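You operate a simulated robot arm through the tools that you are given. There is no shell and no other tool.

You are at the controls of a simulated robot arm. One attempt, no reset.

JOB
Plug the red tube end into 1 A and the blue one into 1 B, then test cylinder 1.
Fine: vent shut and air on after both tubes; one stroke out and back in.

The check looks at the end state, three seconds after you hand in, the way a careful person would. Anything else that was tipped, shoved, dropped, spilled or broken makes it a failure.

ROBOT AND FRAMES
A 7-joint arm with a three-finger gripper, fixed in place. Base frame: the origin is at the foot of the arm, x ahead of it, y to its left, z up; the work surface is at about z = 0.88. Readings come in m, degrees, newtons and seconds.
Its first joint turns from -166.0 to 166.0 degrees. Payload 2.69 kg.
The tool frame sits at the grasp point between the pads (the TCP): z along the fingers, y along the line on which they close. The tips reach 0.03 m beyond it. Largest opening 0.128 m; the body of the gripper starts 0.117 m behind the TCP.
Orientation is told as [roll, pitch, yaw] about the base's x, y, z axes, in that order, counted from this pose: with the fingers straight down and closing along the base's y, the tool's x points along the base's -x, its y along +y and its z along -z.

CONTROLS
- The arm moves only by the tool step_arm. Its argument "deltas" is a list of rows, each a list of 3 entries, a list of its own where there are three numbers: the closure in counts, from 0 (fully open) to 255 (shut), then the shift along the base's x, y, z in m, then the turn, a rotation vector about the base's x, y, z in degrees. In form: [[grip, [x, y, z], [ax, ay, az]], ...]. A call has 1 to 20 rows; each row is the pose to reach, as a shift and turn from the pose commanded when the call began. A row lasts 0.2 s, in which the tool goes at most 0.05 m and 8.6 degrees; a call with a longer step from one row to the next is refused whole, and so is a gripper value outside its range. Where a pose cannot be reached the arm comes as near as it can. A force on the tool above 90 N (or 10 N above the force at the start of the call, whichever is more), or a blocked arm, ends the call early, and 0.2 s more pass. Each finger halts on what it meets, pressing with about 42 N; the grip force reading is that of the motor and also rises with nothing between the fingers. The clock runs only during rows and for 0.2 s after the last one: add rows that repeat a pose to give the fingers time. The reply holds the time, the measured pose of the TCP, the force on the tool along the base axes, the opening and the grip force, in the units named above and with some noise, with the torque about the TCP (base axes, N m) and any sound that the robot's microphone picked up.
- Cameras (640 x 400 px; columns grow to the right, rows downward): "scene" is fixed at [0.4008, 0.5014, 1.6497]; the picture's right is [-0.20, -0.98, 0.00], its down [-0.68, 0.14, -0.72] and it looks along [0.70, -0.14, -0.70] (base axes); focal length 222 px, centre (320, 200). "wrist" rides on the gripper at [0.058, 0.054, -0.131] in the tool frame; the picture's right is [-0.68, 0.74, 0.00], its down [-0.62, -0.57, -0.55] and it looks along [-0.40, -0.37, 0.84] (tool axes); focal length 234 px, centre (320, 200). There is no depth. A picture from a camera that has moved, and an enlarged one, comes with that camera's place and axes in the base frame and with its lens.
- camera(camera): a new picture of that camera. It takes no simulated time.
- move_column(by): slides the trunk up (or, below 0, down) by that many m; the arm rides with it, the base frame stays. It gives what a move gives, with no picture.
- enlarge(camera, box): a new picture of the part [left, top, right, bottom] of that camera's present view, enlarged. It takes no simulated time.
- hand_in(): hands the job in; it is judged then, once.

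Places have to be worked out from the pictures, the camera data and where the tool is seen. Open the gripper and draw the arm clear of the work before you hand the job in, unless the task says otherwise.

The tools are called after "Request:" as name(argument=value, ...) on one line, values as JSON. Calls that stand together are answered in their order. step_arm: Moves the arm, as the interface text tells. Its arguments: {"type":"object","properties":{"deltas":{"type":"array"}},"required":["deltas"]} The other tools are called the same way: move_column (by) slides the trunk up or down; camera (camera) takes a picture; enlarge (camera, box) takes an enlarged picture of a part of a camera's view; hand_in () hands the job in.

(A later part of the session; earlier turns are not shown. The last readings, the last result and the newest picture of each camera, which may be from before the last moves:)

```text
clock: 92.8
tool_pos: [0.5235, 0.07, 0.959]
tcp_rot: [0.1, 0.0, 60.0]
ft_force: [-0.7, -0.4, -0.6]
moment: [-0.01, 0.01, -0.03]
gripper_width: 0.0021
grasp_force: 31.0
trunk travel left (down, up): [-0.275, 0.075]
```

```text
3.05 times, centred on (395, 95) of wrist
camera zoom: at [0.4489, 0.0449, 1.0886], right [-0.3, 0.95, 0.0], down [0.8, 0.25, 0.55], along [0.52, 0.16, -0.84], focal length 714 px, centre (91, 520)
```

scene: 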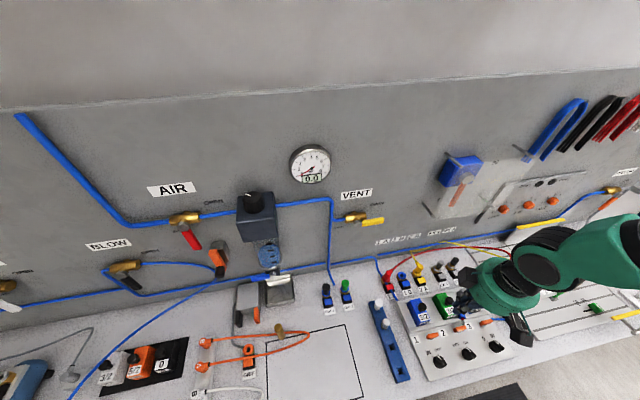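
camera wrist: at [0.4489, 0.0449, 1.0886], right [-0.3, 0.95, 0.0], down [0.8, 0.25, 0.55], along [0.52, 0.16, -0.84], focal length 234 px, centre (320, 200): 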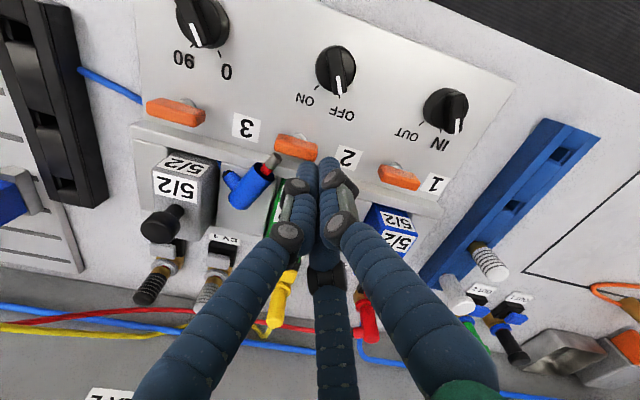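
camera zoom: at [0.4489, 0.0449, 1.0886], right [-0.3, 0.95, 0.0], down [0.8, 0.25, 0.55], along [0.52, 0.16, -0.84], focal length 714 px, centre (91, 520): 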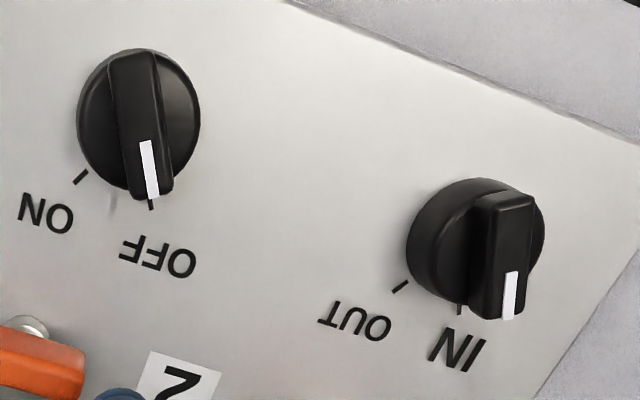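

Knob 1 currently points at IN, good. Now I'll lower the closed tips carefully to z≈0.913, just above lever 2's top, watching for any contact.

Request:
step_arm(deltas=[[255, [0.001, 0, -0.005], [0, 0, 0]], [255, [0.001, 0, -0.01], [0, 0, 0]], [255, [0.001, 0, -0.014], [0, 0, 0]], [255, [0.001, 0, -0.014], [0, 0, 0]]])

Request:
enlarge(camera="wrist", box=[210, 110, 370, 210])

```text
clock: 93.8
tool_pos: [0.5253, 0.0692, 0.9473]
tcp_rot: [-0.1, -0.1, 59.9]
ft_force: [-8.9, 1.1, 47.7]
moment: [-0.68, 0.41, -0.19]
gripper_width: 0.0019
grasp_force: 31.8
trunk travel left (down, up): [-0.275, 0.075]
```

```text
4.00 times, centred on (290, 160) of wrist
camera zoom: at [0.4497, 0.0444, 1.0769], right [-0.3, 0.95, 0.0], down [0.8, 0.25, 0.55], along [0.53, 0.16, -0.83], focal length 937 px, centre (440, 360)
```

zoom: 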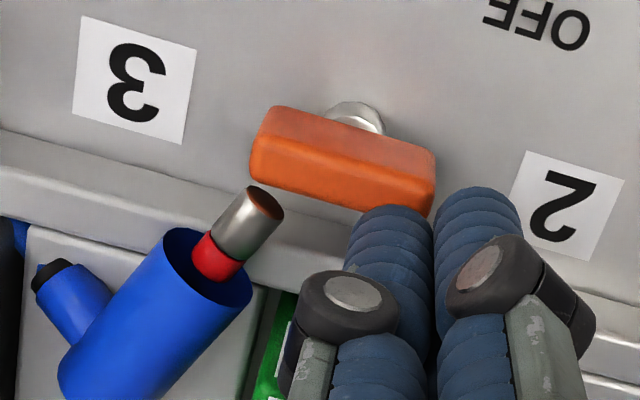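

The tips met lever 2 or its ledge at z≈0.917, higher than I judged. I'll raise right away and check the lever.

Request:
step_arm(deltas=[[255, [0, 0.003, 0.01], [0, 0, 0]], [255, [0, 0.006, 0.03], [0, 0, 0]], [255, [0, 0.01, 0.06], [0, 0, 0]], [255, [0, 0.01, 0.06], [0, 0, 0]]])

Request:
enlarge(camera="wrist", box=[200, 90, 400, 215])

Request:
camera(camera="wrist")

Request:
enlarge(camera="scene", box=[400, 300, 510, 370])

```text
clock: 94.8
tool_pos: [0.525, 0.0783, 1.005]
tcp_rot: [0.2, -0.1, 59.9]
ft_force: [-1.0, 0.7, 0.8]
moment: [0.01, -0.06, -0.01]
gripper_width: 0.0023
grasp_force: 31.8
trunk travel left (down, up): [-0.275, 0.075]
```

```text
3.20 times, centred on (300, 152) of wrist
camera zoom: at [0.4489, 0.0536, 1.1352], right [-0.3, 0.95, 0.0], down [0.8, 0.25, 0.55], along [0.52, 0.16, -0.84], focal length 749 px, centre (384, 352)
```

zoom: 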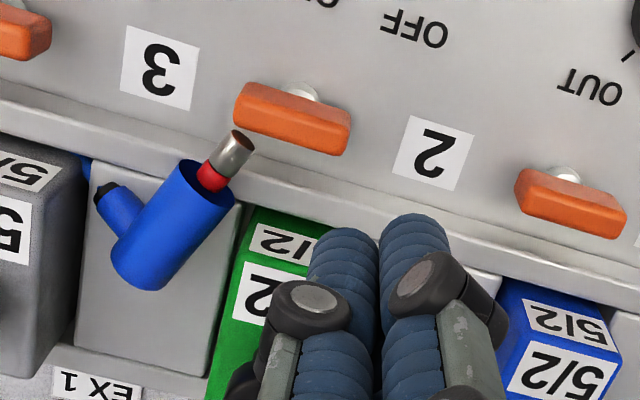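

```text
taken
camera wrist: at [0.4489, 0.0536, 1.1352], right [-0.3, 0.95, 0.0], down [0.8, 0.25, 0.55], along [0.52, 0.16, -0.84], focal length 234 px, centre (320, 200)
```

wrist: 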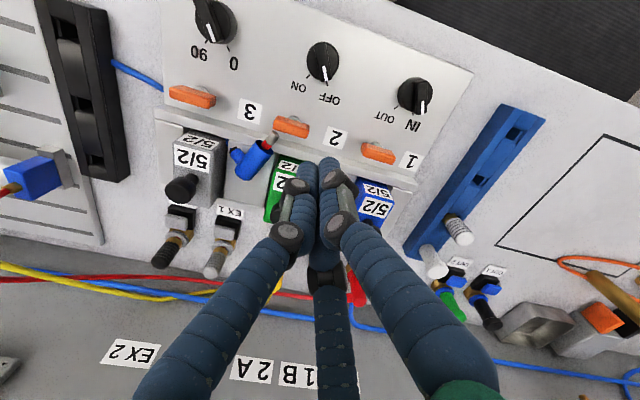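

```text
5.71 times, centred on (455, 335) of scene
camera zoom: at [0.4008, 0.5014, 1.6497], right [-0.2, -0.98, 0.0], down [-0.68, 0.14, -0.72], along [0.7, -0.14, -0.7], focal length 1270 px, centre (-451, -571)
```

zoom: 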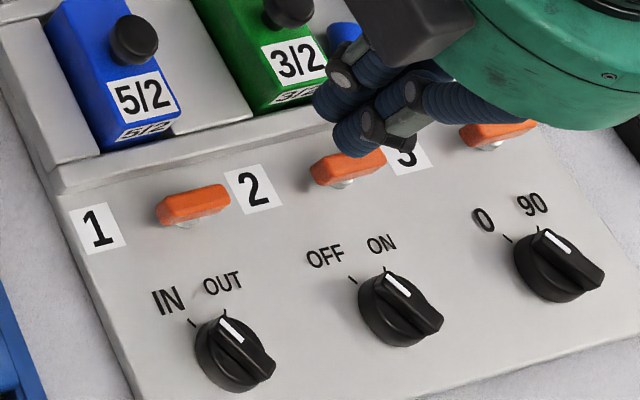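

Lever 2 looks unchanged, and knob 1 is still at IN. I'll use a single-finger poke instead: lean the hand back 35° with the fingers wide so only the rear finger dips into the free corridor beside the spigot. First, I'll yaw to 90° at a safe height.

Request:
step_arm(deltas=[[200, [0, 0, 0.03], [0, 0, 8]], [120, [0.01, -0.01, 0.05], [0, 0, 16]], [52, [0.02, -0.02, 0.06], [0, 0, 24]], [52, [0.03, -0.026, 0.06], [0, 0, 30]], [52, [0.03, -0.026, 0.06], [0, 0, 30]]])

Request:
step_arm(deltas=[[52, [0, 0, 0], [0, -8, 0]], [52, [0, 0, 0], [0, -16, 0]], [52, [0, 0, 0], [0, -24, 0]], [52, [0, 0, 0], [0, -32, 0]], [52, [0, 0, 0], [0, -35, 0]], [52, [0, 0, 0], [0, -35, 0]]])

Request:
camera(camera="wrist")

Request:
camera(camera="scene")

```text
clock: 96.0
tool_pos: [0.5552, 0.0518, 1.0652]
tcp_rot: [0.1, 0.0, 90.0]
ft_force: [0.0, 0.8, 0.4]
moment: [0.02, 0.04, 0.02]
gripper_width: 0.1016
grasp_force: 0.1
trunk travel left (down, up): [-0.275, 0.075]
```

```text
clock: 97.4
tool_pos: [0.5521, 0.0521, 1.059]
tcp_rot: [-34.4, 0.0, 90.0]
ft_force: [2.7, 1.1, 7.7]
moment: [-0.04, 0.83, -0.03]
gripper_width: 0.1019
grasp_force: 0.2
trunk travel left (down, up): [-0.275, 0.075]
```

```text
taken
camera wrist: at [0.4351, -0.0065, 1.1372], right [-0.61, 0.68, -0.42], down [0.16, 0.62, 0.77], along [0.78, 0.4, -0.48], focal length 234 px, centre (320, 200)
```

wrist: 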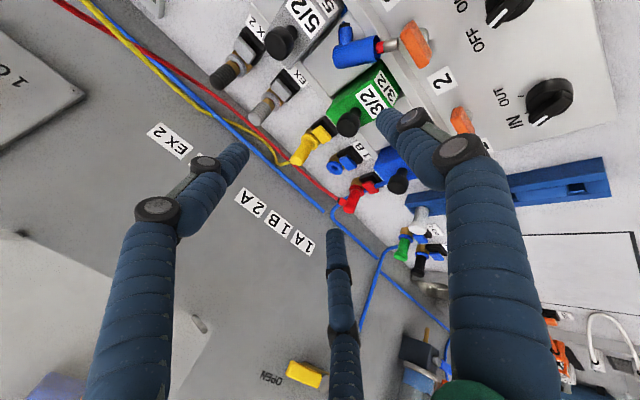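

```text
taken
```

scene: 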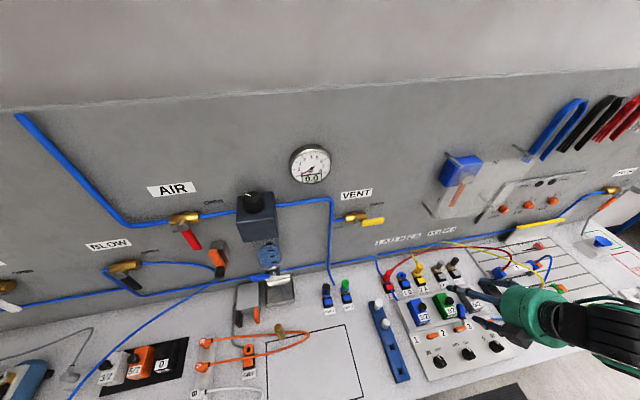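

Request:
enlarge(camera="scene", box=[400, 240, 640, 390])

Request:
step_arm(deltas=[[52, [0, 0, 0], [0, 0, 0]], [52, [0, 0, 0], [0, 0, 0]]])

```text
2.67 times, centred on (520, 315) of scene
camera zoom: at [0.4008, 0.5014, 1.6497], right [-0.2, -0.98, 0.0], down [-0.68, 0.14, -0.72], along [0.7, -0.14, -0.7], focal length 593 px, centre (-213, -107)
```

zoom: 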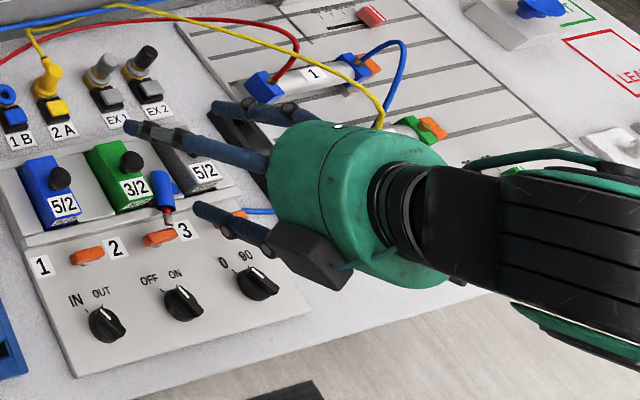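

```text
clock: 98.0
tool_pos: [0.5556, 0.0526, 1.0647]
tcp_rot: [-34.9, 0.0, 89.9]
ft_force: [-0.6, 0.1, 0.7]
moment: [0.0, 0.02, 0.0]
gripper_width: 0.1019
grasp_force: 0.1
trunk travel left (down, up): [-0.275, 0.075]
```

The forces have settled to zero. I'll lower so the rear fingertip hovers just above the corridor between lever 2 and the green valve, then check.

Request:
step_arm(deltas=[[52, [0.006, 0.0034, -0.02], [0, 0, 0]], [52, [0.0123, 0.0034, -0.045], [0, 0, 0]], [52, [0.0123, 0.0034, -0.068], [0, 0, 0]], [52, [0.0123, 0.0034, -0.068], [0, 0, 0]]])

Request:
enlarge(camera="wrist", box=[300, 20, 500, 145])

Request:
enlarge(camera="scene", box=[430, 270, 526, 342])

```text
clock: 99.0
tool_pos: [0.5674, 0.0554, 0.9956]
tcp_rot: [-35.0, 0.0, 89.9]
ft_force: [1.6, -0.4, 0.1]
moment: [0.01, 0.02, 0.02]
gripper_width: 0.1019
grasp_force: 0.1
trunk travel left (down, up): [-0.275, 0.075]
```

```text
3.20 times, centred on (400, 82) of wrist
camera zoom: at [0.4489, -0.0033, 1.0722], right [-0.6, 0.68, -0.42], down [0.15, 0.62, 0.77], along [0.78, 0.4, -0.47], focal length 749 px, centre (64, 576)
```

zoom: 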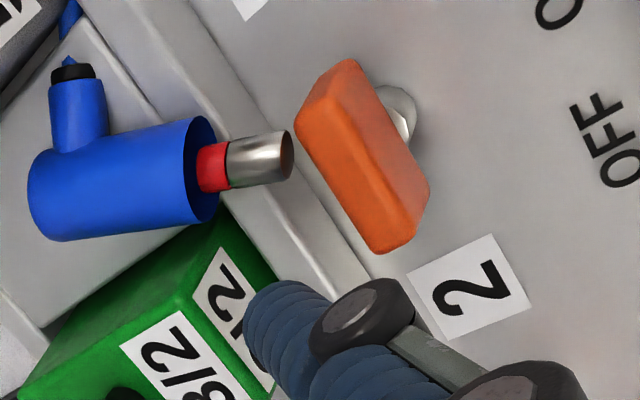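

```text
5.56 times, centred on (478, 306) of scene
camera zoom: at [0.4008, 0.5014, 1.6497], right [-0.2, -0.98, 0.0], down [-0.68, 0.14, -0.72], along [0.7, -0.14, -0.7], focal length 1235 px, centre (-558, -389)
```

zoom: 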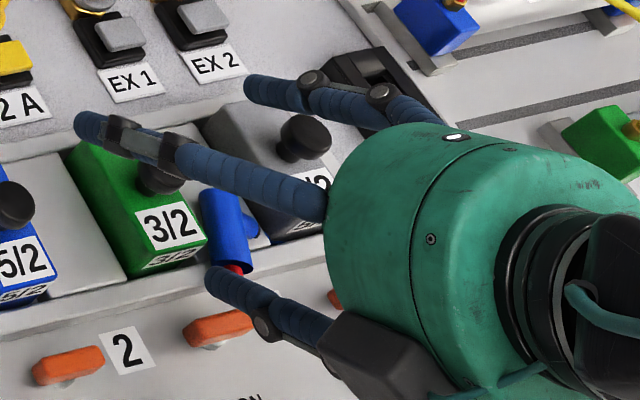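

The rear fingertip is where I computed it, just +y of the spigot. I'll lower it 18 mm into the corridor, watching for contact.

Request:
step_arm(deltas=[[52, [0, 0, -0.006], [0, 0, 0]], [52, [0, 0, -0.012], [0, 0, 0]], [52, [0, 0, -0.018], [0, 0, 0]], [52, [0, 0, -0.018], [0, 0, 0]]])

Request:
enlarge(camera="wrist", box=[300, 20, 500, 145])

```text
clock: 100.0
tool_pos: [0.567, 0.0557, 0.9787]
tcp_rot: [-35.0, 0.1, 89.8]
ft_force: [0.3, -0.1, -0.6]
moment: [-0.03, 0.01, -0.01]
gripper_width: 0.1019
grasp_force: 0.0
trunk travel left (down, up): [-0.275, 0.075]
```

```text
3.20 times, centred on (400, 82) of wrist
camera zoom: at [0.4486, -0.0032, 1.0546], right [-0.6, 0.68, -0.42], down [0.15, 0.62, 0.77], along [0.78, 0.4, -0.47], focal length 749 px, centre (64, 576)
```

zoom: 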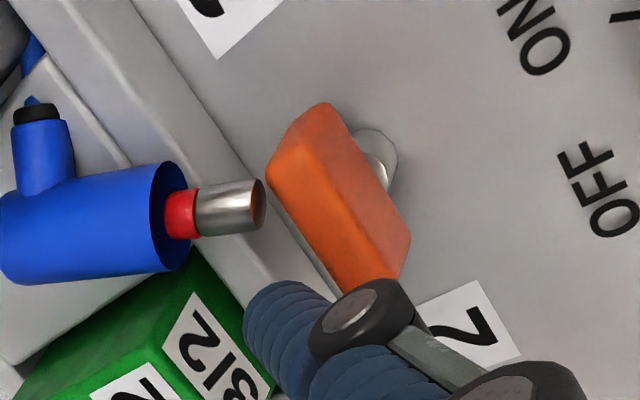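

Clear so far. I'll lower 4 mm more, then push the spigot toward -y in small steps.

Request:
step_arm(deltas=[[52, [0, 0, -0.004], [0, 0, 0]], [52, [0, -0.004, -0.004], [0, 0, 0]], [52, [0, -0.008, -0.004], [0, 0, 0]], [52, [0, -0.012, -0.004], [0, 0, 0]], [52, [0, -0.016, -0.004], [0, 0, 0]], [52, [0, -0.016, -0.004], [0, 0, 0]]])

Request:
enlarge(camera="wrist", box=[280, 10, 480, 135])

Request:
enlarge(camera="scene", box=[430, 270, 526, 342])

```text
clock: 101.4
tool_pos: [0.5665, 0.0385, 0.9741]
tcp_rot: [-34.9, 0.0, 90.1]
ft_force: [-0.4, -0.2, 0.4]
moment: [0.0, 0.04, -0.01]
gripper_width: 0.102
grasp_force: 0.1
trunk travel left (down, up): [-0.275, 0.075]
```

```text
3.20 times, centred on (380, 72) of wrist
camera zoom: at [0.4487, -0.0191, 1.0505], right [-0.6, 0.68, -0.42], down [0.15, 0.62, 0.77], along [0.78, 0.4, -0.47], focal length 749 px, centre (128, 608)
```

zoom: 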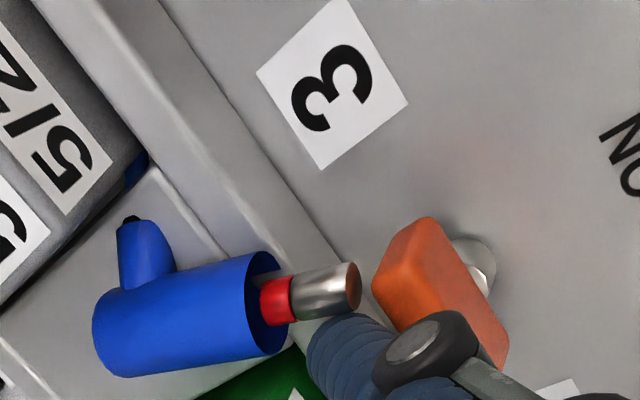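

```text
5.56 times, centred on (478, 306) of scene
camera zoom: at [0.4008, 0.5014, 1.6497], right [-0.2, -0.98, 0.0], down [-0.68, 0.14, -0.72], along [0.7, -0.14, -0.7], focal length 1235 px, centre (-558, -389)
```

zoom: 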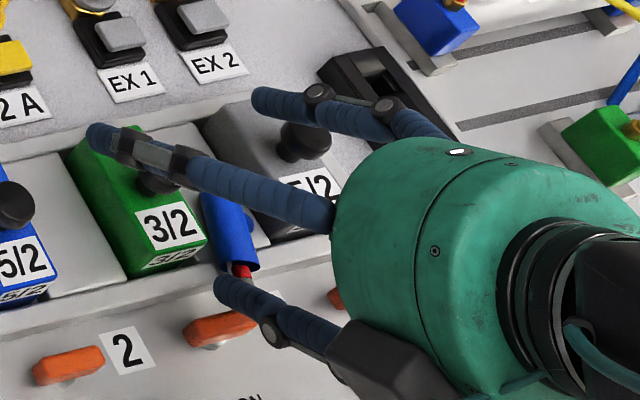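

The finger is just reaching the spigot with no load yet. Continuing the push in -y.

Request:
step_arm(deltas=[[52, [0, -0.004, 0], [0, 0, 0]], [52, [0, -0.008, 0], [0, 0, 0]], [52, [0, -0.012, 0], [0, 0, 0]], [52, [0, -0.012, 0], [0, 0, 0]]])

Request:
enlarge(camera="wrist", box=[280, 10, 480, 135])

Request:
enlarge(camera="scene", box=[430, 270, 526, 342])

```text
clock: 102.4
tool_pos: [0.5673, 0.0283, 0.9743]
tcp_rot: [-34.8, 0.1, 89.8]
ft_force: [-0.2, 0.4, -0.1]
moment: [0.02, -0.01, 0.02]
gripper_width: 0.1017
grasp_force: 0.0
trunk travel left (down, up): [-0.275, 0.075]
```

```text
3.20 times, centred on (380, 72) of wrist
camera zoom: at [0.4484, -0.0302, 1.0509], right [-0.6, 0.68, -0.42], down [0.15, 0.62, 0.77], along [0.78, 0.4, -0.48], focal length 749 px, centre (128, 608)
```

zoom: 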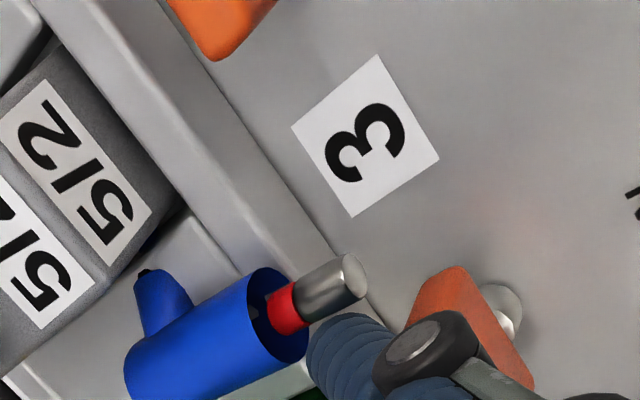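

```text
5.56 times, centred on (478, 306) of scene
camera zoom: at [0.4008, 0.5014, 1.6497], right [-0.2, -0.98, 0.0], down [-0.68, 0.14, -0.72], along [0.7, -0.14, -0.7], focal length 1235 px, centre (-558, -389)
```

zoom: 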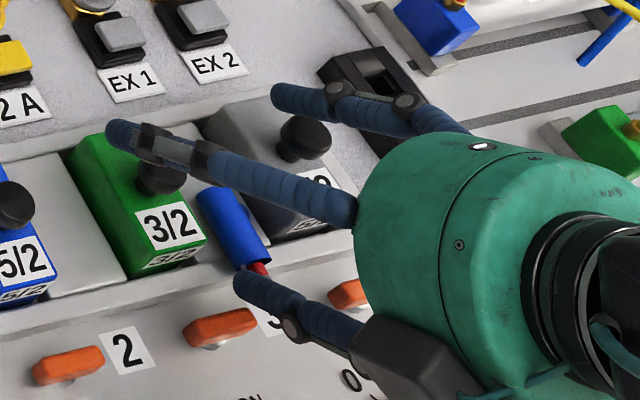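

The plug turns easily. I'll push another 12 mm.

Request:
step_arm(deltas=[[52, [0, -0.004, 0], [0, 0, 0]], [52, [0, -0.008, 0], [0, 0, 0]], [52, [0, -0.012, 0], [0, 0, 0]], [52, [0, -0.012, 0], [0, 0, 0]]])

Request:
enlarge(camera="wrist", box=[260, 30, 460, 155])

Request:
enlarge(camera="scene", box=[430, 270, 526, 342])

```text
clock: 103.4
tool_pos: [0.5621, 0.0129, 0.9707]
tcp_rot: [-32.7, 1.8, 88.7]
ft_force: [20.9, 2.7, 8.7]
moment: [0.33, -0.44, -1.15]
gripper_width: 0.1099
grasp_force: 6.3
out of reach, approached as far as the arm can: row 3
trunk travel left (down, up): [-0.275, 0.075]
```

```text
3.20 times, centred on (360, 92) of wrist
camera zoom: at [0.4446, -0.0415, 1.0536], right [-0.61, 0.68, -0.42], down [0.19, 0.64, 0.75], along [0.77, 0.37, -0.52], focal length 749 px, centre (192, 544)
```

zoom: 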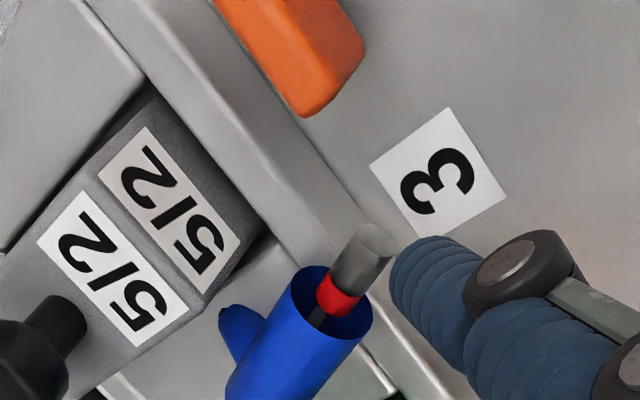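

```text
5.56 times, centred on (478, 306) of scene
camera zoom: at [0.4008, 0.5014, 1.6497], right [-0.2, -0.98, 0.0], down [-0.68, 0.14, -0.72], along [0.7, -0.14, -0.7], focal length 1235 px, centre (-558, -389)
```

zoom: 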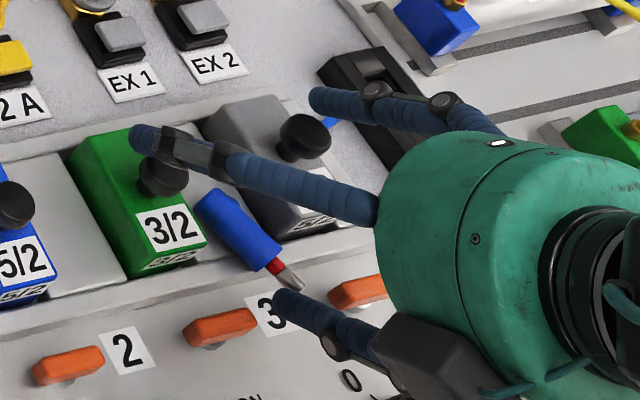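

A hand finger reached the green valve's knob, so I'll stop and lift straight up. The plug is now well turned.

Request:
step_arm(deltas=[[52, [0, 0.003, 0.005], [0, 0, 0]], [52, [0, 0.004, 0.025], [0, 0, 0]], [52, [0, 0.004, 0.06], [0, 0, 0]], [52, [0, 0.004, 0.08], [0, 0, 0]], [52, [0, 0.004, 0.08], [0, 0, 0]]])

Request:
camera(camera="wrist")

Request:
enlarge(camera="scene", box=[430, 270, 526, 342])

Request:
enlarge(camera="wrist", box=[240, 0, 480, 150])

```text
clock: 104.6
tool_pos: [0.5673, 0.0202, 1.0534]
tcp_rot: [-34.8, 0.1, 89.9]
ft_force: [-0.6, -1.1, 0.0]
moment: [0.01, 0.01, 0.01]
gripper_width: 0.1018
grasp_force: 0.1
trunk travel left (down, up): [-0.275, 0.075]
```

```text
taken
camera wrist: at [0.4486, -0.039, 1.1307], right [-0.6, 0.68, -0.42], down [0.15, 0.61, 0.77], along [0.78, 0.4, -0.47], focal length 234 px, centre (320, 200)
```

wrist: 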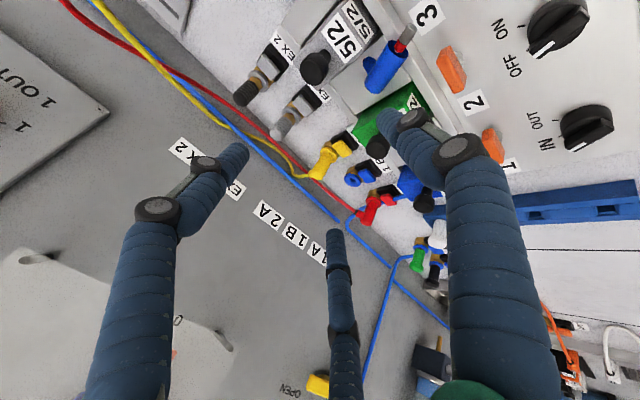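

```text
5.56 times, centred on (478, 306) of scene
camera zoom: at [0.4008, 0.5014, 1.6497], right [-0.2, -0.98, 0.0], down [-0.68, 0.14, -0.72], along [0.7, -0.14, -0.7], focal length 1235 px, centre (-558, -389)
```

zoom: 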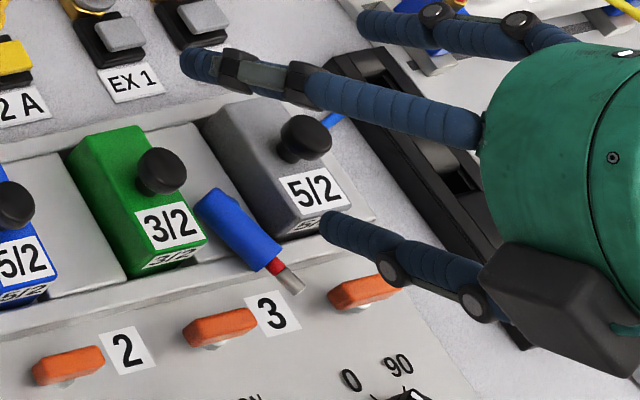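

```text
2.67 times, centred on (360, 75) of wrist
camera zoom: at [0.4486, -0.039, 1.1307], right [-0.6, 0.68, -0.42], down [0.15, 0.61, 0.77], along [0.78, 0.4, -0.47], focal length 624 px, centre (213, 533)
```

zoom: 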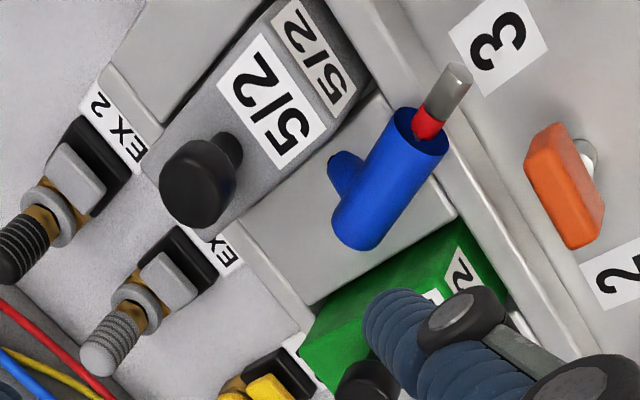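

The plug now lies at azimuth ≈203° with its top end at (0.579,0.020). Next I'll drop the rear finger behind its top end, in the gap between the valves, and draw it forward. First I'll position above.

Request:
step_arm(deltas=[[52, [0.03, -0.01, 0], [0, 0, 0]], [52, [0.0626, -0.0162, 0], [0, 0, 0]], [52, [0.0626, -0.0162, -0.03], [0, 0, 0]], [52, [0.0626, -0.0162, -0.055], [0, 0, 0]], [52, [0.0626, -0.0162, -0.055], [0, 0, 0]]])

Request:
enlarge(camera="scene", box=[430, 260, 526, 332])

Request:
enlarge(camera="wrist", box=[300, 20, 500, 145])

```text
clock: 105.8
tool_pos: [0.6323, 0.0054, 0.9982]
tcp_rot: [-34.8, 0.3, 89.7]
ft_force: [0.3, -0.1, 0.0]
moment: [-0.01, 0.03, -0.01]
gripper_width: 0.1018
grasp_force: 0.0
trunk travel left (down, up): [-0.275, 0.075]
```

```text
5.56 times, centred on (478, 296) of scene
camera zoom: at [0.4008, 0.5014, 1.6497], right [-0.2, -0.98, 0.0], down [-0.68, 0.14, -0.72], along [0.7, -0.14, -0.7], focal length 1235 px, centre (-558, -333)
```

zoom: 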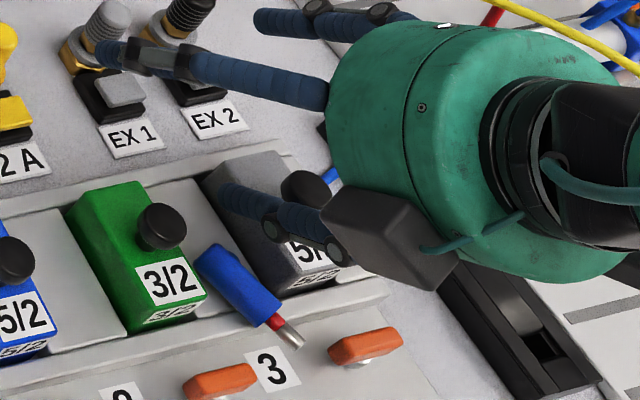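

```text
3.20 times, centred on (400, 82) of wrist
camera zoom: at [0.5123, -0.0538, 1.0761], right [-0.6, 0.68, -0.42], down [0.16, 0.62, 0.77], along [0.78, 0.4, -0.48], focal length 749 px, centre (64, 576)
```

zoom: 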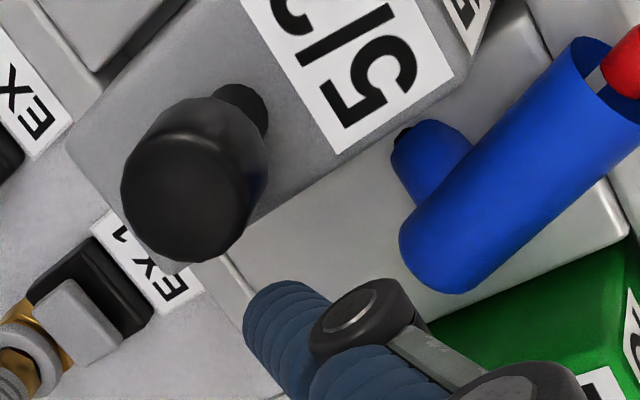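

The rear fingertip is over the gap behind the plug, clear of both knobs. I'll lower it 23 mm.

Request:
step_arm(deltas=[[52, [0, 0.001, -0.008], [0, 0, 0]], [52, [0, 0.001, -0.016], [0, 0, 0]], [52, [0, 0.001, -0.023], [0, 0, 0]], [52, [0, 0.001, -0.023], [0, 0, 0]]])

Request:
enlarge(camera="wrist", box=[300, 20, 500, 145])

```text
clock: 106.8
tool_pos: [0.6248, 0.0038, 0.9742]
tcp_rot: [-33.3, 1.1, 89.3]
ft_force: [-1.4, -0.3, 0.0]
moment: [-0.01, 0.0, -0.01]
gripper_width: 0.1019
grasp_force: 0.1
out of reach, approached as far as the arm can: row 2, 3, 4
trunk travel left (down, up): [-0.275, 0.075]
```

```text
3.20 times, centred on (400, 82) of wrist
camera zoom: at [0.5077, -0.0504, 1.0551], right [-0.61, 0.68, -0.42], down [0.18, 0.63, 0.76], along [0.77, 0.38, -0.5], focal length 749 px, centre (64, 576)
```

zoom: 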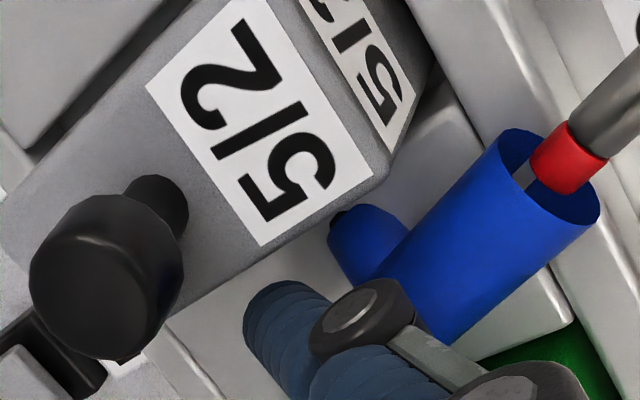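

The arm is near a reach limit but the finger is in place. Pushing toward -x moves away from that limit, so I'll draw the plug forward in small steps.

Request:
step_arm(deltas=[[52, [-0.006, 0, 0], [0, 0, 0]], [52, [-0.012, 0, 0], [0, 0, 0]], [52, [-0.018, 0, 0], [0, 0, 0]], [52, [-0.018, 0, 0], [0, 0, 0]]])

Request:
enlarge(camera="wrist", box=[300, 0, 500, 125])

Request:
enlarge(camera="scene", box=[430, 270, 526, 342])

```text
clock: 107.8
tool_pos: [0.6055, 0.0062, 0.9742]
tcp_rot: [-33.0, 1.4, 89.0]
ft_force: [0.2, 0.3, 0.8]
moment: [-0.01, 0.02, -0.02]
gripper_width: 0.1018
grasp_force: 0.0
out of reach, approached as far as the arm can: row 1, 2, 3, 4
trunk travel left (down, up): [-0.275, 0.075]
```

```text
3.20 times, centred on (400, 62) of wrist
camera zoom: at [0.4886, -0.0494, 1.056], right [-0.61, 0.68, -0.42], down [0.19, 0.63, 0.75], along [0.77, 0.38, -0.51], focal length 749 px, centre (64, 640)
```

zoom: 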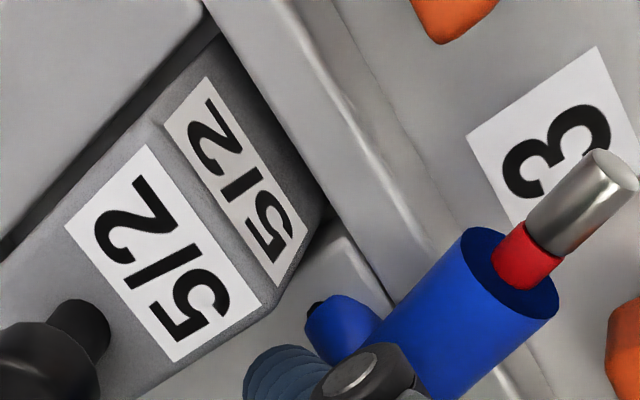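

```text
5.56 times, centred on (478, 306) of scene
camera zoom: at [0.4008, 0.5014, 1.6497], right [-0.2, -0.98, 0.0], down [-0.68, 0.14, -0.72], along [0.7, -0.14, -0.7], focal length 1235 px, centre (-558, -389)
```

zoom: 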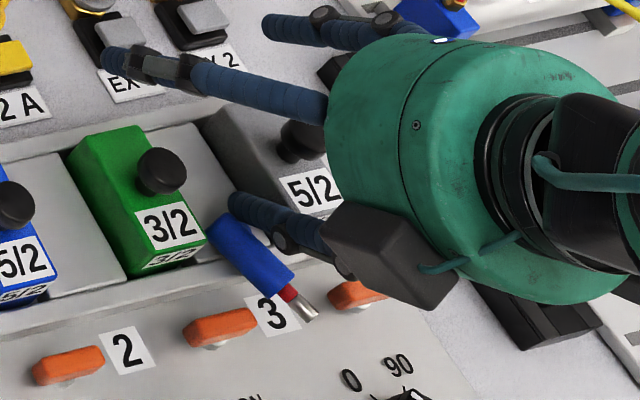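

Moving nicely with no force. I'll push another 12 mm so the cap clears the valve fronts.

Request:
step_arm(deltas=[[52, [-0.005, 0, 0], [0, 0, 0]], [52, [-0.01, 0, 0], [0, 0, 0]], [52, [-0.013, 0, 0], [0, 0, 0]], [52, [-0.013, 0, 0], [0, 0, 0]]])

Request:
enlarge(camera="wrist", box=[300, 0, 500, 125])

Request:
enlarge(camera="scene", box=[430, 270, 526, 342])

```text
clock: 108.8
tool_pos: [0.5918, 0.0053, 0.9742]
tcp_rot: [-32.8, 1.6, 88.9]
ft_force: [-0.1, 0.2, 0.0]
moment: [0.01, -0.01, -0.01]
gripper_width: 0.102
grasp_force: 0.0
out of reach, approached as far as the arm can: row 1, 2, 3, 4
trunk travel left (down, up): [-0.275, 0.075]
```

```text
3.20 times, centred on (400, 62) of wrist
camera zoom: at [0.4752, -0.049, 1.0558], right [-0.61, 0.68, -0.42], down [0.19, 0.63, 0.75], along [0.77, 0.38, -0.51], focal length 749 px, centre (64, 640)
```

zoom: 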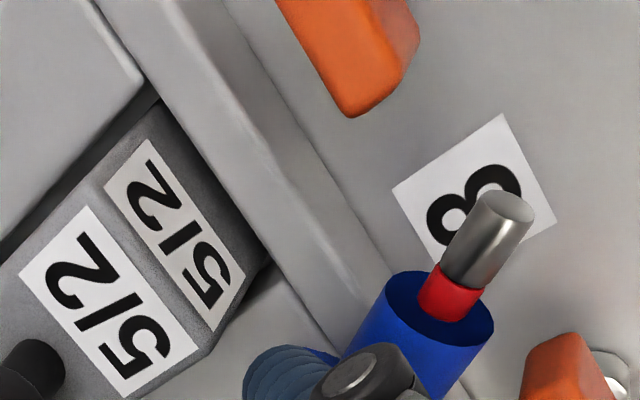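

```text
5.56 times, centred on (478, 306) of scene
camera zoom: at [0.4008, 0.5014, 1.6497], right [-0.2, -0.98, 0.0], down [-0.68, 0.14, -0.72], along [0.7, -0.14, -0.7], focal length 1235 px, centre (-558, -389)
```

zoom: 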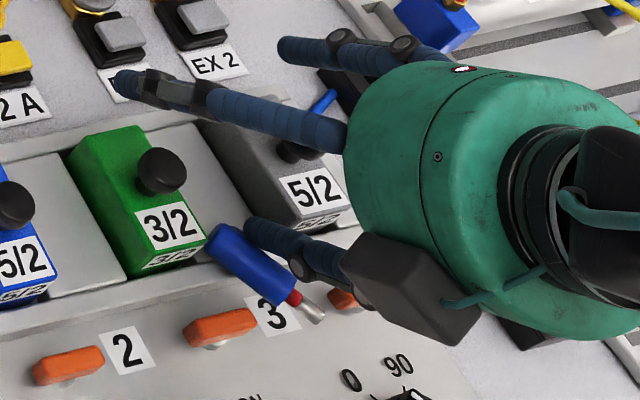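

The plug lies diagonally with its cap mostly in front of the valves, at azimuth ≈210°. I'll lift the finger straight up and take clear views to measure its pose.

Request:
step_arm(deltas=[[52, [0.004, 0, 0.015], [0, 0, 0]], [52, [0.004, 0, 0.05], [0, 0, 0]], [52, [0.0, 0, 0.09], [0, 0, 0]], [52, [-0.01, 0, 0.12], [0, 0, 0]], [52, [-0.01, 0, 0.12], [0, 0, 0]]])

Request:
step_arm(deltas=[[52, [0, 0, 0], [0, 8, 0]], [52, [0, 0, 0], [0, 16, 0]], [52, [0, 0, 0], [0, 24, 0]], [80, [0, 0, 0], [0, 30, 0]], [120, [0, 0, 0], [0, 33, 0]], [150, [0, 0, 0], [0, 33, 0]]])

Request:
camera(camera="wrist")

Request:
enlarge(camera="scene", box=[430, 270, 526, 342])

```text
clock: 110.0
tool_pos: [0.5894, 0.0048, 1.0961]
tcp_rot: [-34.9, 0.0, 89.8]
ft_force: [-0.4, 0.6, -0.3]
moment: [0.0, -0.01, 0.02]
gripper_width: 0.1019
grasp_force: 0.1
out of reach, approached as far as the arm can: row 1
trunk travel left (down, up): [-0.275, 0.075]
```

```text
clock: 111.4
tool_pos: [0.5741, -0.0068, 1.0541]
tcp_rot: [-15.8, 2.0, 89.4]
ft_force: [-0.6, 0.5, -0.1]
moment: [-0.01, -0.09, -0.02]
gripper_width: 0.0525
grasp_force: 0.1
out of reach, approached as far as the arm can: row 2, 3, 4, 5, 6
trunk travel left (down, up): [-0.275, 0.075]
```

```text
taken
camera wrist: at [0.4859, -0.0603, 1.1667], right [-0.7, 0.68, -0.22], down [0.4, 0.63, 0.66], along [0.59, 0.37, -0.72], focal length 234 px, centre (320, 200)
```

wrist: 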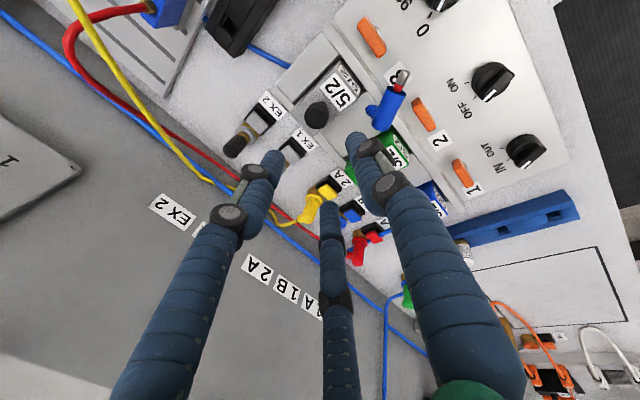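

```text
5.56 times, centred on (478, 306) of scene
camera zoom: at [0.4008, 0.5014, 1.6497], right [-0.2, -0.98, 0.0], down [-0.68, 0.14, -0.72], along [0.7, -0.14, -0.7], focal length 1235 px, centre (-558, -389)
```

zoom: 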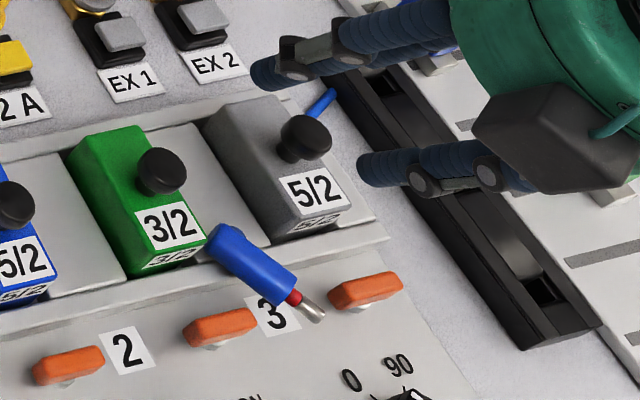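

The pose solver is stuck near a limit in this branch. I'll move up to a more comfortable spot while levelling, and reduce the yaw afterwards.

Request:
step_arm(deltas=[[150, [-0.01, 0.01, 0.03], [0.5, 4, -6]], [150, [-0.02, 0.02, 0.06], [1, 8, -12]], [150, [-0.025, 0.025, 0.08], [1.5, 12, -18]], [150, [-0.03, 0.028, 0.08], [2.1, 15.8, -24]], [150, [-0.03, 0.028, 0.08], [2.1, 15.8, -24]]])

```text
clock: 112.6
tool_pos: [0.5434, 0.023, 1.1321]
tcp_rot: [0.0, 3.3, 65.9]
ft_force: [-0.5, -0.1, 0.1]
moment: [0.02, 0.01, -0.02]
gripper_width: 0.0527
grasp_force: 0.0
out of reach, approached as far as the arm can: row 1
trunk travel left (down, up): [-0.275, 0.075]
```

Good, reachable again. Now I'll level out and yaw to 30° over the plug for a measuring view.

Request:
step_arm(deltas=[[150, [0, 0, 0], [0.5, -0.5, -7.2]], [150, [0, 0, 0], [1.0, -0.9, -14.4]], [150, [0, -0.002, -0.01], [1.6, -1.4, -21.6]], [150, [0.002, -0.004, -0.03], [2.1, -1.8, -28.8]], [150, [0.0037, -0.007, -0.05], [2.6, -2.3, -36]], [150, [0.0037, -0.007, -0.07], [2.6, -2.3, -36]], [150, [0.0037, -0.007, -0.07], [2.6, -2.3, -36]]])

Request:
camera(camera="wrist")

Request:
enlarge(camera="wrist", box=[250, 70, 410, 170])

Request:
enlarge(camera="scene", box=[430, 270, 526, 342])

```text
clock: 114.2
tool_pos: [0.5473, 0.0162, 1.0629]
tcp_rot: [-0.1, -0.2, 29.9]
ft_force: [-0.6, -0.1, -0.8]
moment: [0.01, 0.03, 0.01]
gripper_width: 0.0529
grasp_force: 0.0
trunk travel left (down, up): [-0.275, 0.075]
```

```text
taken
camera wrist: at [0.4699, 0.0325, 1.1933], right [0.22, 0.98, 0.0], down [0.81, -0.18, 0.55], along [0.54, -0.12, -0.83], focal length 234 px, centre (320, 200)
```

wrist: 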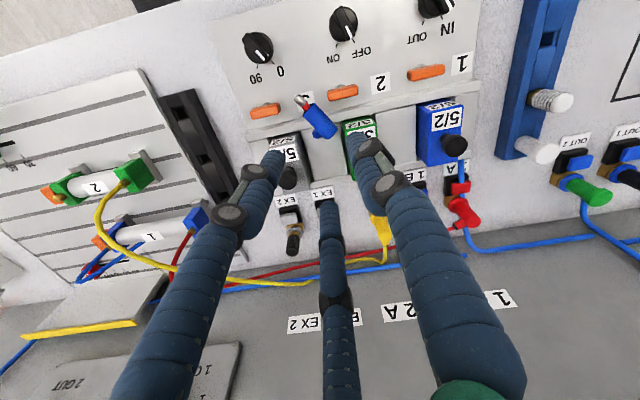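

```text
4.00 times, centred on (330, 120) of wrist
camera zoom: at [0.4699, 0.0325, 1.1933], right [0.22, 0.98, 0.0], down [0.81, -0.18, 0.55], along [0.54, -0.12, -0.83], focal length 937 px, centre (280, 520)
```

zoom: 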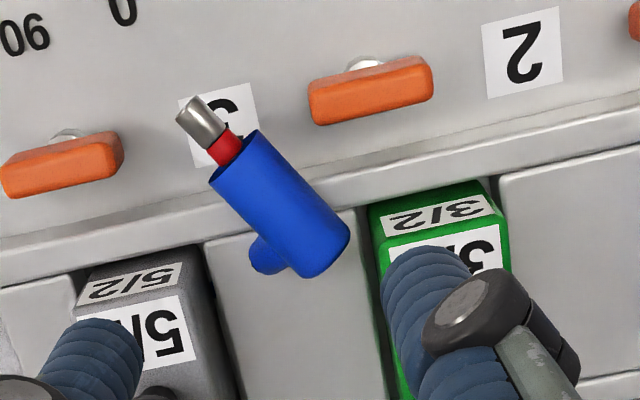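

```text
5.56 times, centred on (478, 306) of scene
camera zoom: at [0.4008, 0.5014, 1.6497], right [-0.2, -0.98, 0.0], down [-0.68, 0.14, -0.72], along [0.7, -0.14, -0.7], focal length 1235 px, centre (-558, -389)
```

zoom: 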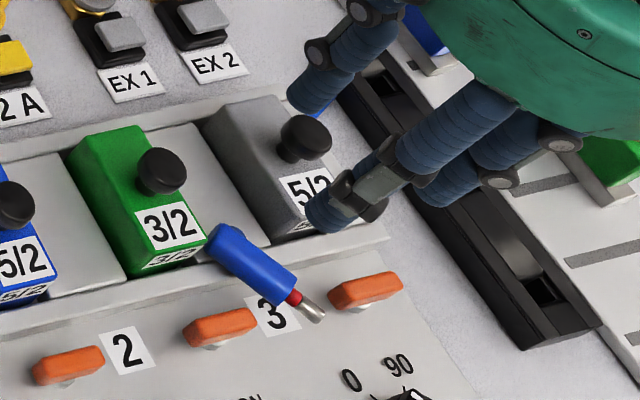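

The plug's cap centre is at (0.543,0.017), azimuth ≈213°. A three-finger grip fits with yaw ≈33° and a 42 mm opening, centred at (0.5475,0.0104). I'll descend to z=0.965 first and check finger clearances.

Request:
step_arm(deltas=[[171, [0, -0.0058, -0.03], [0, 0, 3]], [171, [0, -0.0058, -0.06], [0, 0, 3]], [171, [0, -0.0058, -0.085], [0, 0, 3]], [171, [0, -0.0058, -0.098], [0, 0, 3]], [171, [0, -0.0058, -0.098], [0, 0, 3]]])

Request:
enlarge(camera="wrist", box=[240, 100, 400, 200])

Request:
enlarge(camera="scene", box=[430, 270, 526, 342])

```text
clock: 115.4
tool_pos: [0.5476, 0.0102, 0.9647]
tcp_rot: [0.0, -0.1, 32.9]
ft_force: [-0.5, 0.4, 0.3]
moment: [-0.01, 0.03, -0.01]
gripper_width: 0.0419
grasp_force: 0.1
trunk travel left (down, up): [-0.275, 0.075]
```

```text
4.00 times, centred on (320, 150) of wrist
camera zoom: at [0.4693, 0.0226, 1.0953], right [0.17, 0.99, 0.0], down [0.82, -0.14, 0.55], along [0.54, -0.09, -0.83], focal length 937 px, centre (320, 400)
```

zoom: 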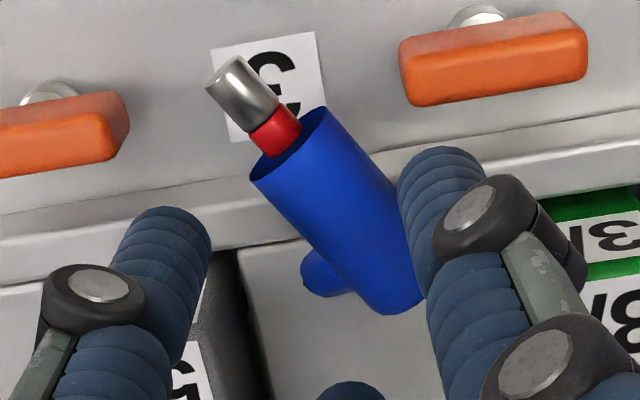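

```text
5.56 times, centred on (478, 306) of scene
camera zoom: at [0.4008, 0.5014, 1.6497], right [-0.2, -0.98, 0.0], down [-0.68, 0.14, -0.72], along [0.7, -0.14, -0.7], focal length 1235 px, centre (-558, -389)
```

zoom: 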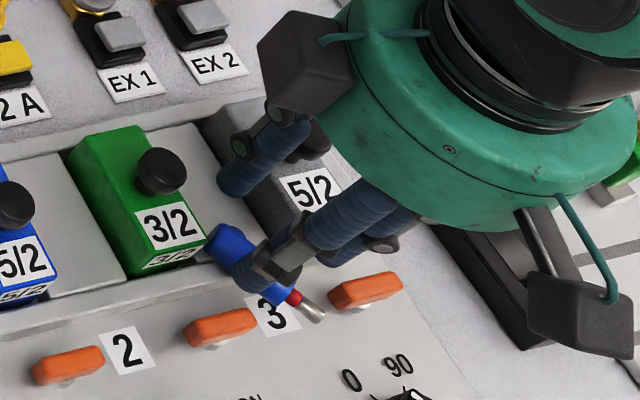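

The fingers bracket the cap as planned. I'll lower to z≈0.942 in small steps while watching the force.

Request:
step_arm(deltas=[[171, [0, 0, -0.008], [0, 0, 0]], [171, [0, 0, -0.016], [0, 0, 0]], [171, [0, 0, -0.0225], [0, 0, 0]], [171, [0, 0, -0.0225], [0, 0, 0]]])

Request:
enlarge(camera="wrist", box=[240, 100, 400, 200])

```text
clock: 116.4
tool_pos: [0.5478, 0.01, 0.9437]
tcp_rot: [0.0, -0.1, 32.9]
ft_force: [0.0, -0.8, 0.2]
moment: [0.0, 0.04, 0.04]
gripper_width: 0.0421
grasp_force: 0.1
trunk travel left (down, up): [-0.275, 0.075]
```

```text
4.00 times, centred on (320, 150) of wrist
camera zoom: at [0.4697, 0.0225, 1.0732], right [0.17, 0.99, 0.0], down [0.82, -0.14, 0.55], along [0.54, -0.09, -0.83], focal length 937 px, centre (320, 400)
```

zoom: 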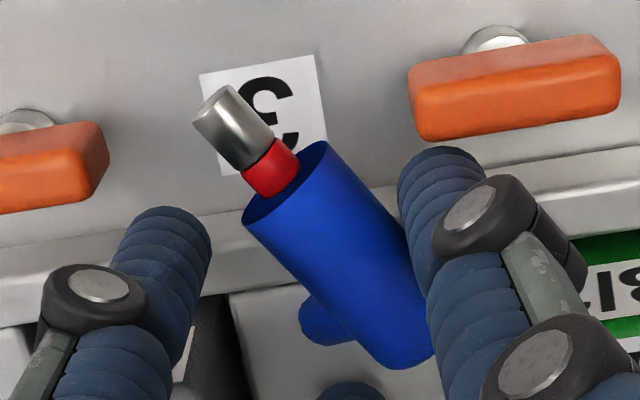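

No contact with anything. Closing slowly on the cap.

Request:
step_arm(deltas=[[180, [0, 0, 0], [0, 0, 0]], [190, [0, 0, 0], [0, 0, 0]], [200, [0, 0, 0], [0, 0, 0]], [215, [0, 0, 0], [0, 0, 0]], [255, [0, 0, 0], [0, 0, 0]], [255, [0, 0, 0], [0, 0, 0]]])

Request:
enlarge(camera="wrist", box=[240, 100, 400, 200])

Request:
enlarge(camera="scene", box=[430, 270, 526, 342])

```text
clock: 117.8
tool_pos: [0.5477, 0.0093, 0.9442]
tcp_rot: [-0.1, -0.1, 32.8]
ft_force: [0.6, 0.4, -0.6]
moment: [0.0, 0.0, -0.02]
gripper_width: 0.0226
grasp_force: 42.2
trunk travel left (down, up): [-0.275, 0.075]
```

```text
4.00 times, centred on (320, 150) of wrist
camera zoom: at [0.4696, 0.0225, 1.0732], right [0.17, 0.99, 0.0], down [0.82, -0.14, 0.55], along [0.54, -0.09, -0.83], focal length 937 px, centre (320, 400)
```

zoom: 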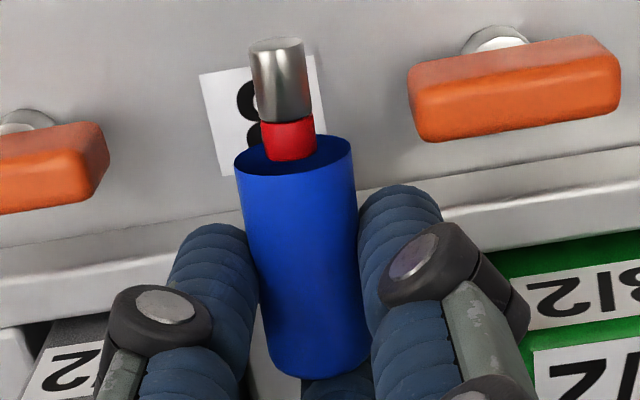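

```text
5.56 times, centred on (478, 306) of scene
camera zoom: at [0.4008, 0.5014, 1.6497], right [-0.2, -0.98, 0.0], down [-0.68, 0.14, -0.72], along [0.7, -0.14, -0.7], focal length 1235 px, centre (-558, -389)
```

zoom: 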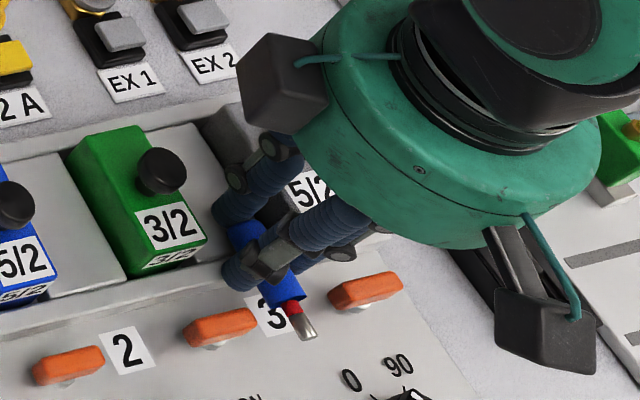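

The fingers centred the plug: two on its sides, one behind its top, spigot toward -x, held at 42 N. I'll lift gently and check.

Request:
step_arm(deltas=[[255, [0, 0, 0.006], [0, 0, 0]], [255, [-0.002, 0, 0.02], [0, 0, 0]], [255, [-0.005, 0, 0.05], [0, 0, 0]], [255, [-0.01, 0, 0.09], [0, 0, 0]], [255, [-0.01, 0, 0.12], [0, 0, 0]], [255, [-0.01, 0, 0.12], [0, 0, 0]]])

Request:
camera(camera="wrist")

Request:
enlarge(camera="wrist", box=[250, 110, 390, 200])

Request:
enlarge(camera="scene", box=[430, 200, 640, 340])

```text
clock: 119.2
tool_pos: [0.5383, 0.0094, 1.0635]
tcp_rot: [0.0, 0.0, 32.8]
ft_force: [-0.9, 0.3, -0.2]
moment: [-0.01, -0.04, -0.01]
gripper_width: 0.0221
grasp_force: 41.9
trunk travel left (down, up): [-0.275, 0.075]
```

```text
taken
camera wrist: at [0.4598, 0.0221, 1.1937], right [0.17, 0.99, 0.0], down [0.82, -0.14, 0.55], along [0.54, -0.09, -0.83], focal length 234 px, centre (320, 200)
```

wrist: 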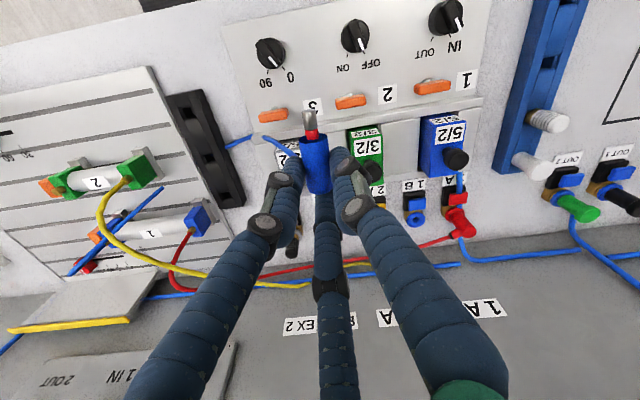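

```text
4.44 times, centred on (320, 155) of wrist
camera zoom: at [0.4598, 0.0221, 1.1937], right [0.17, 0.99, 0.0], down [0.82, -0.14, 0.55], along [0.54, -0.09, -0.83], focal length 1041 px, centre (320, 400)
```

zoom: 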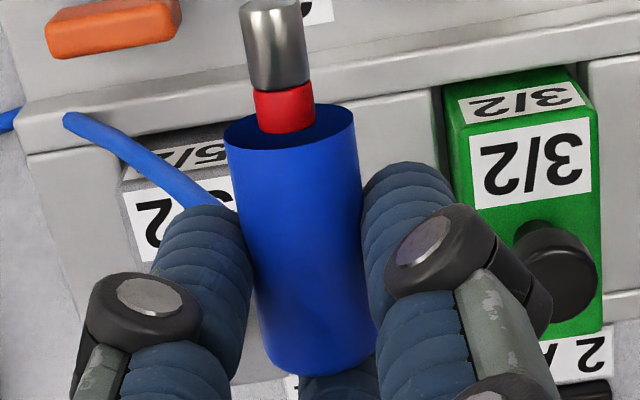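

```text
2.86 times, centred on (535, 270) of scene
camera zoom: at [0.4008, 0.5014, 1.6497], right [-0.2, -0.98, 0.0], down [-0.68, 0.14, -0.72], along [0.7, -0.14, -0.7], focal length 635 px, centre (-294, 0)
```

zoom: 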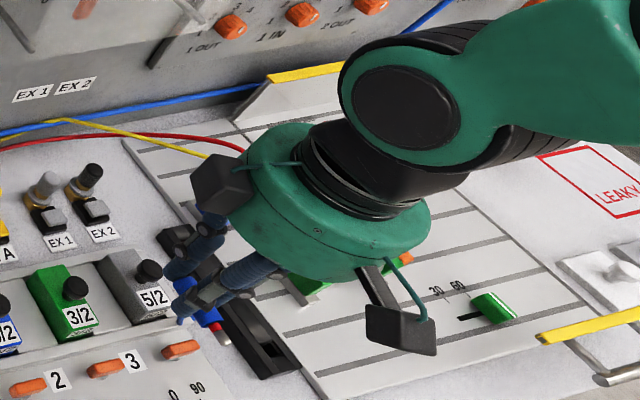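

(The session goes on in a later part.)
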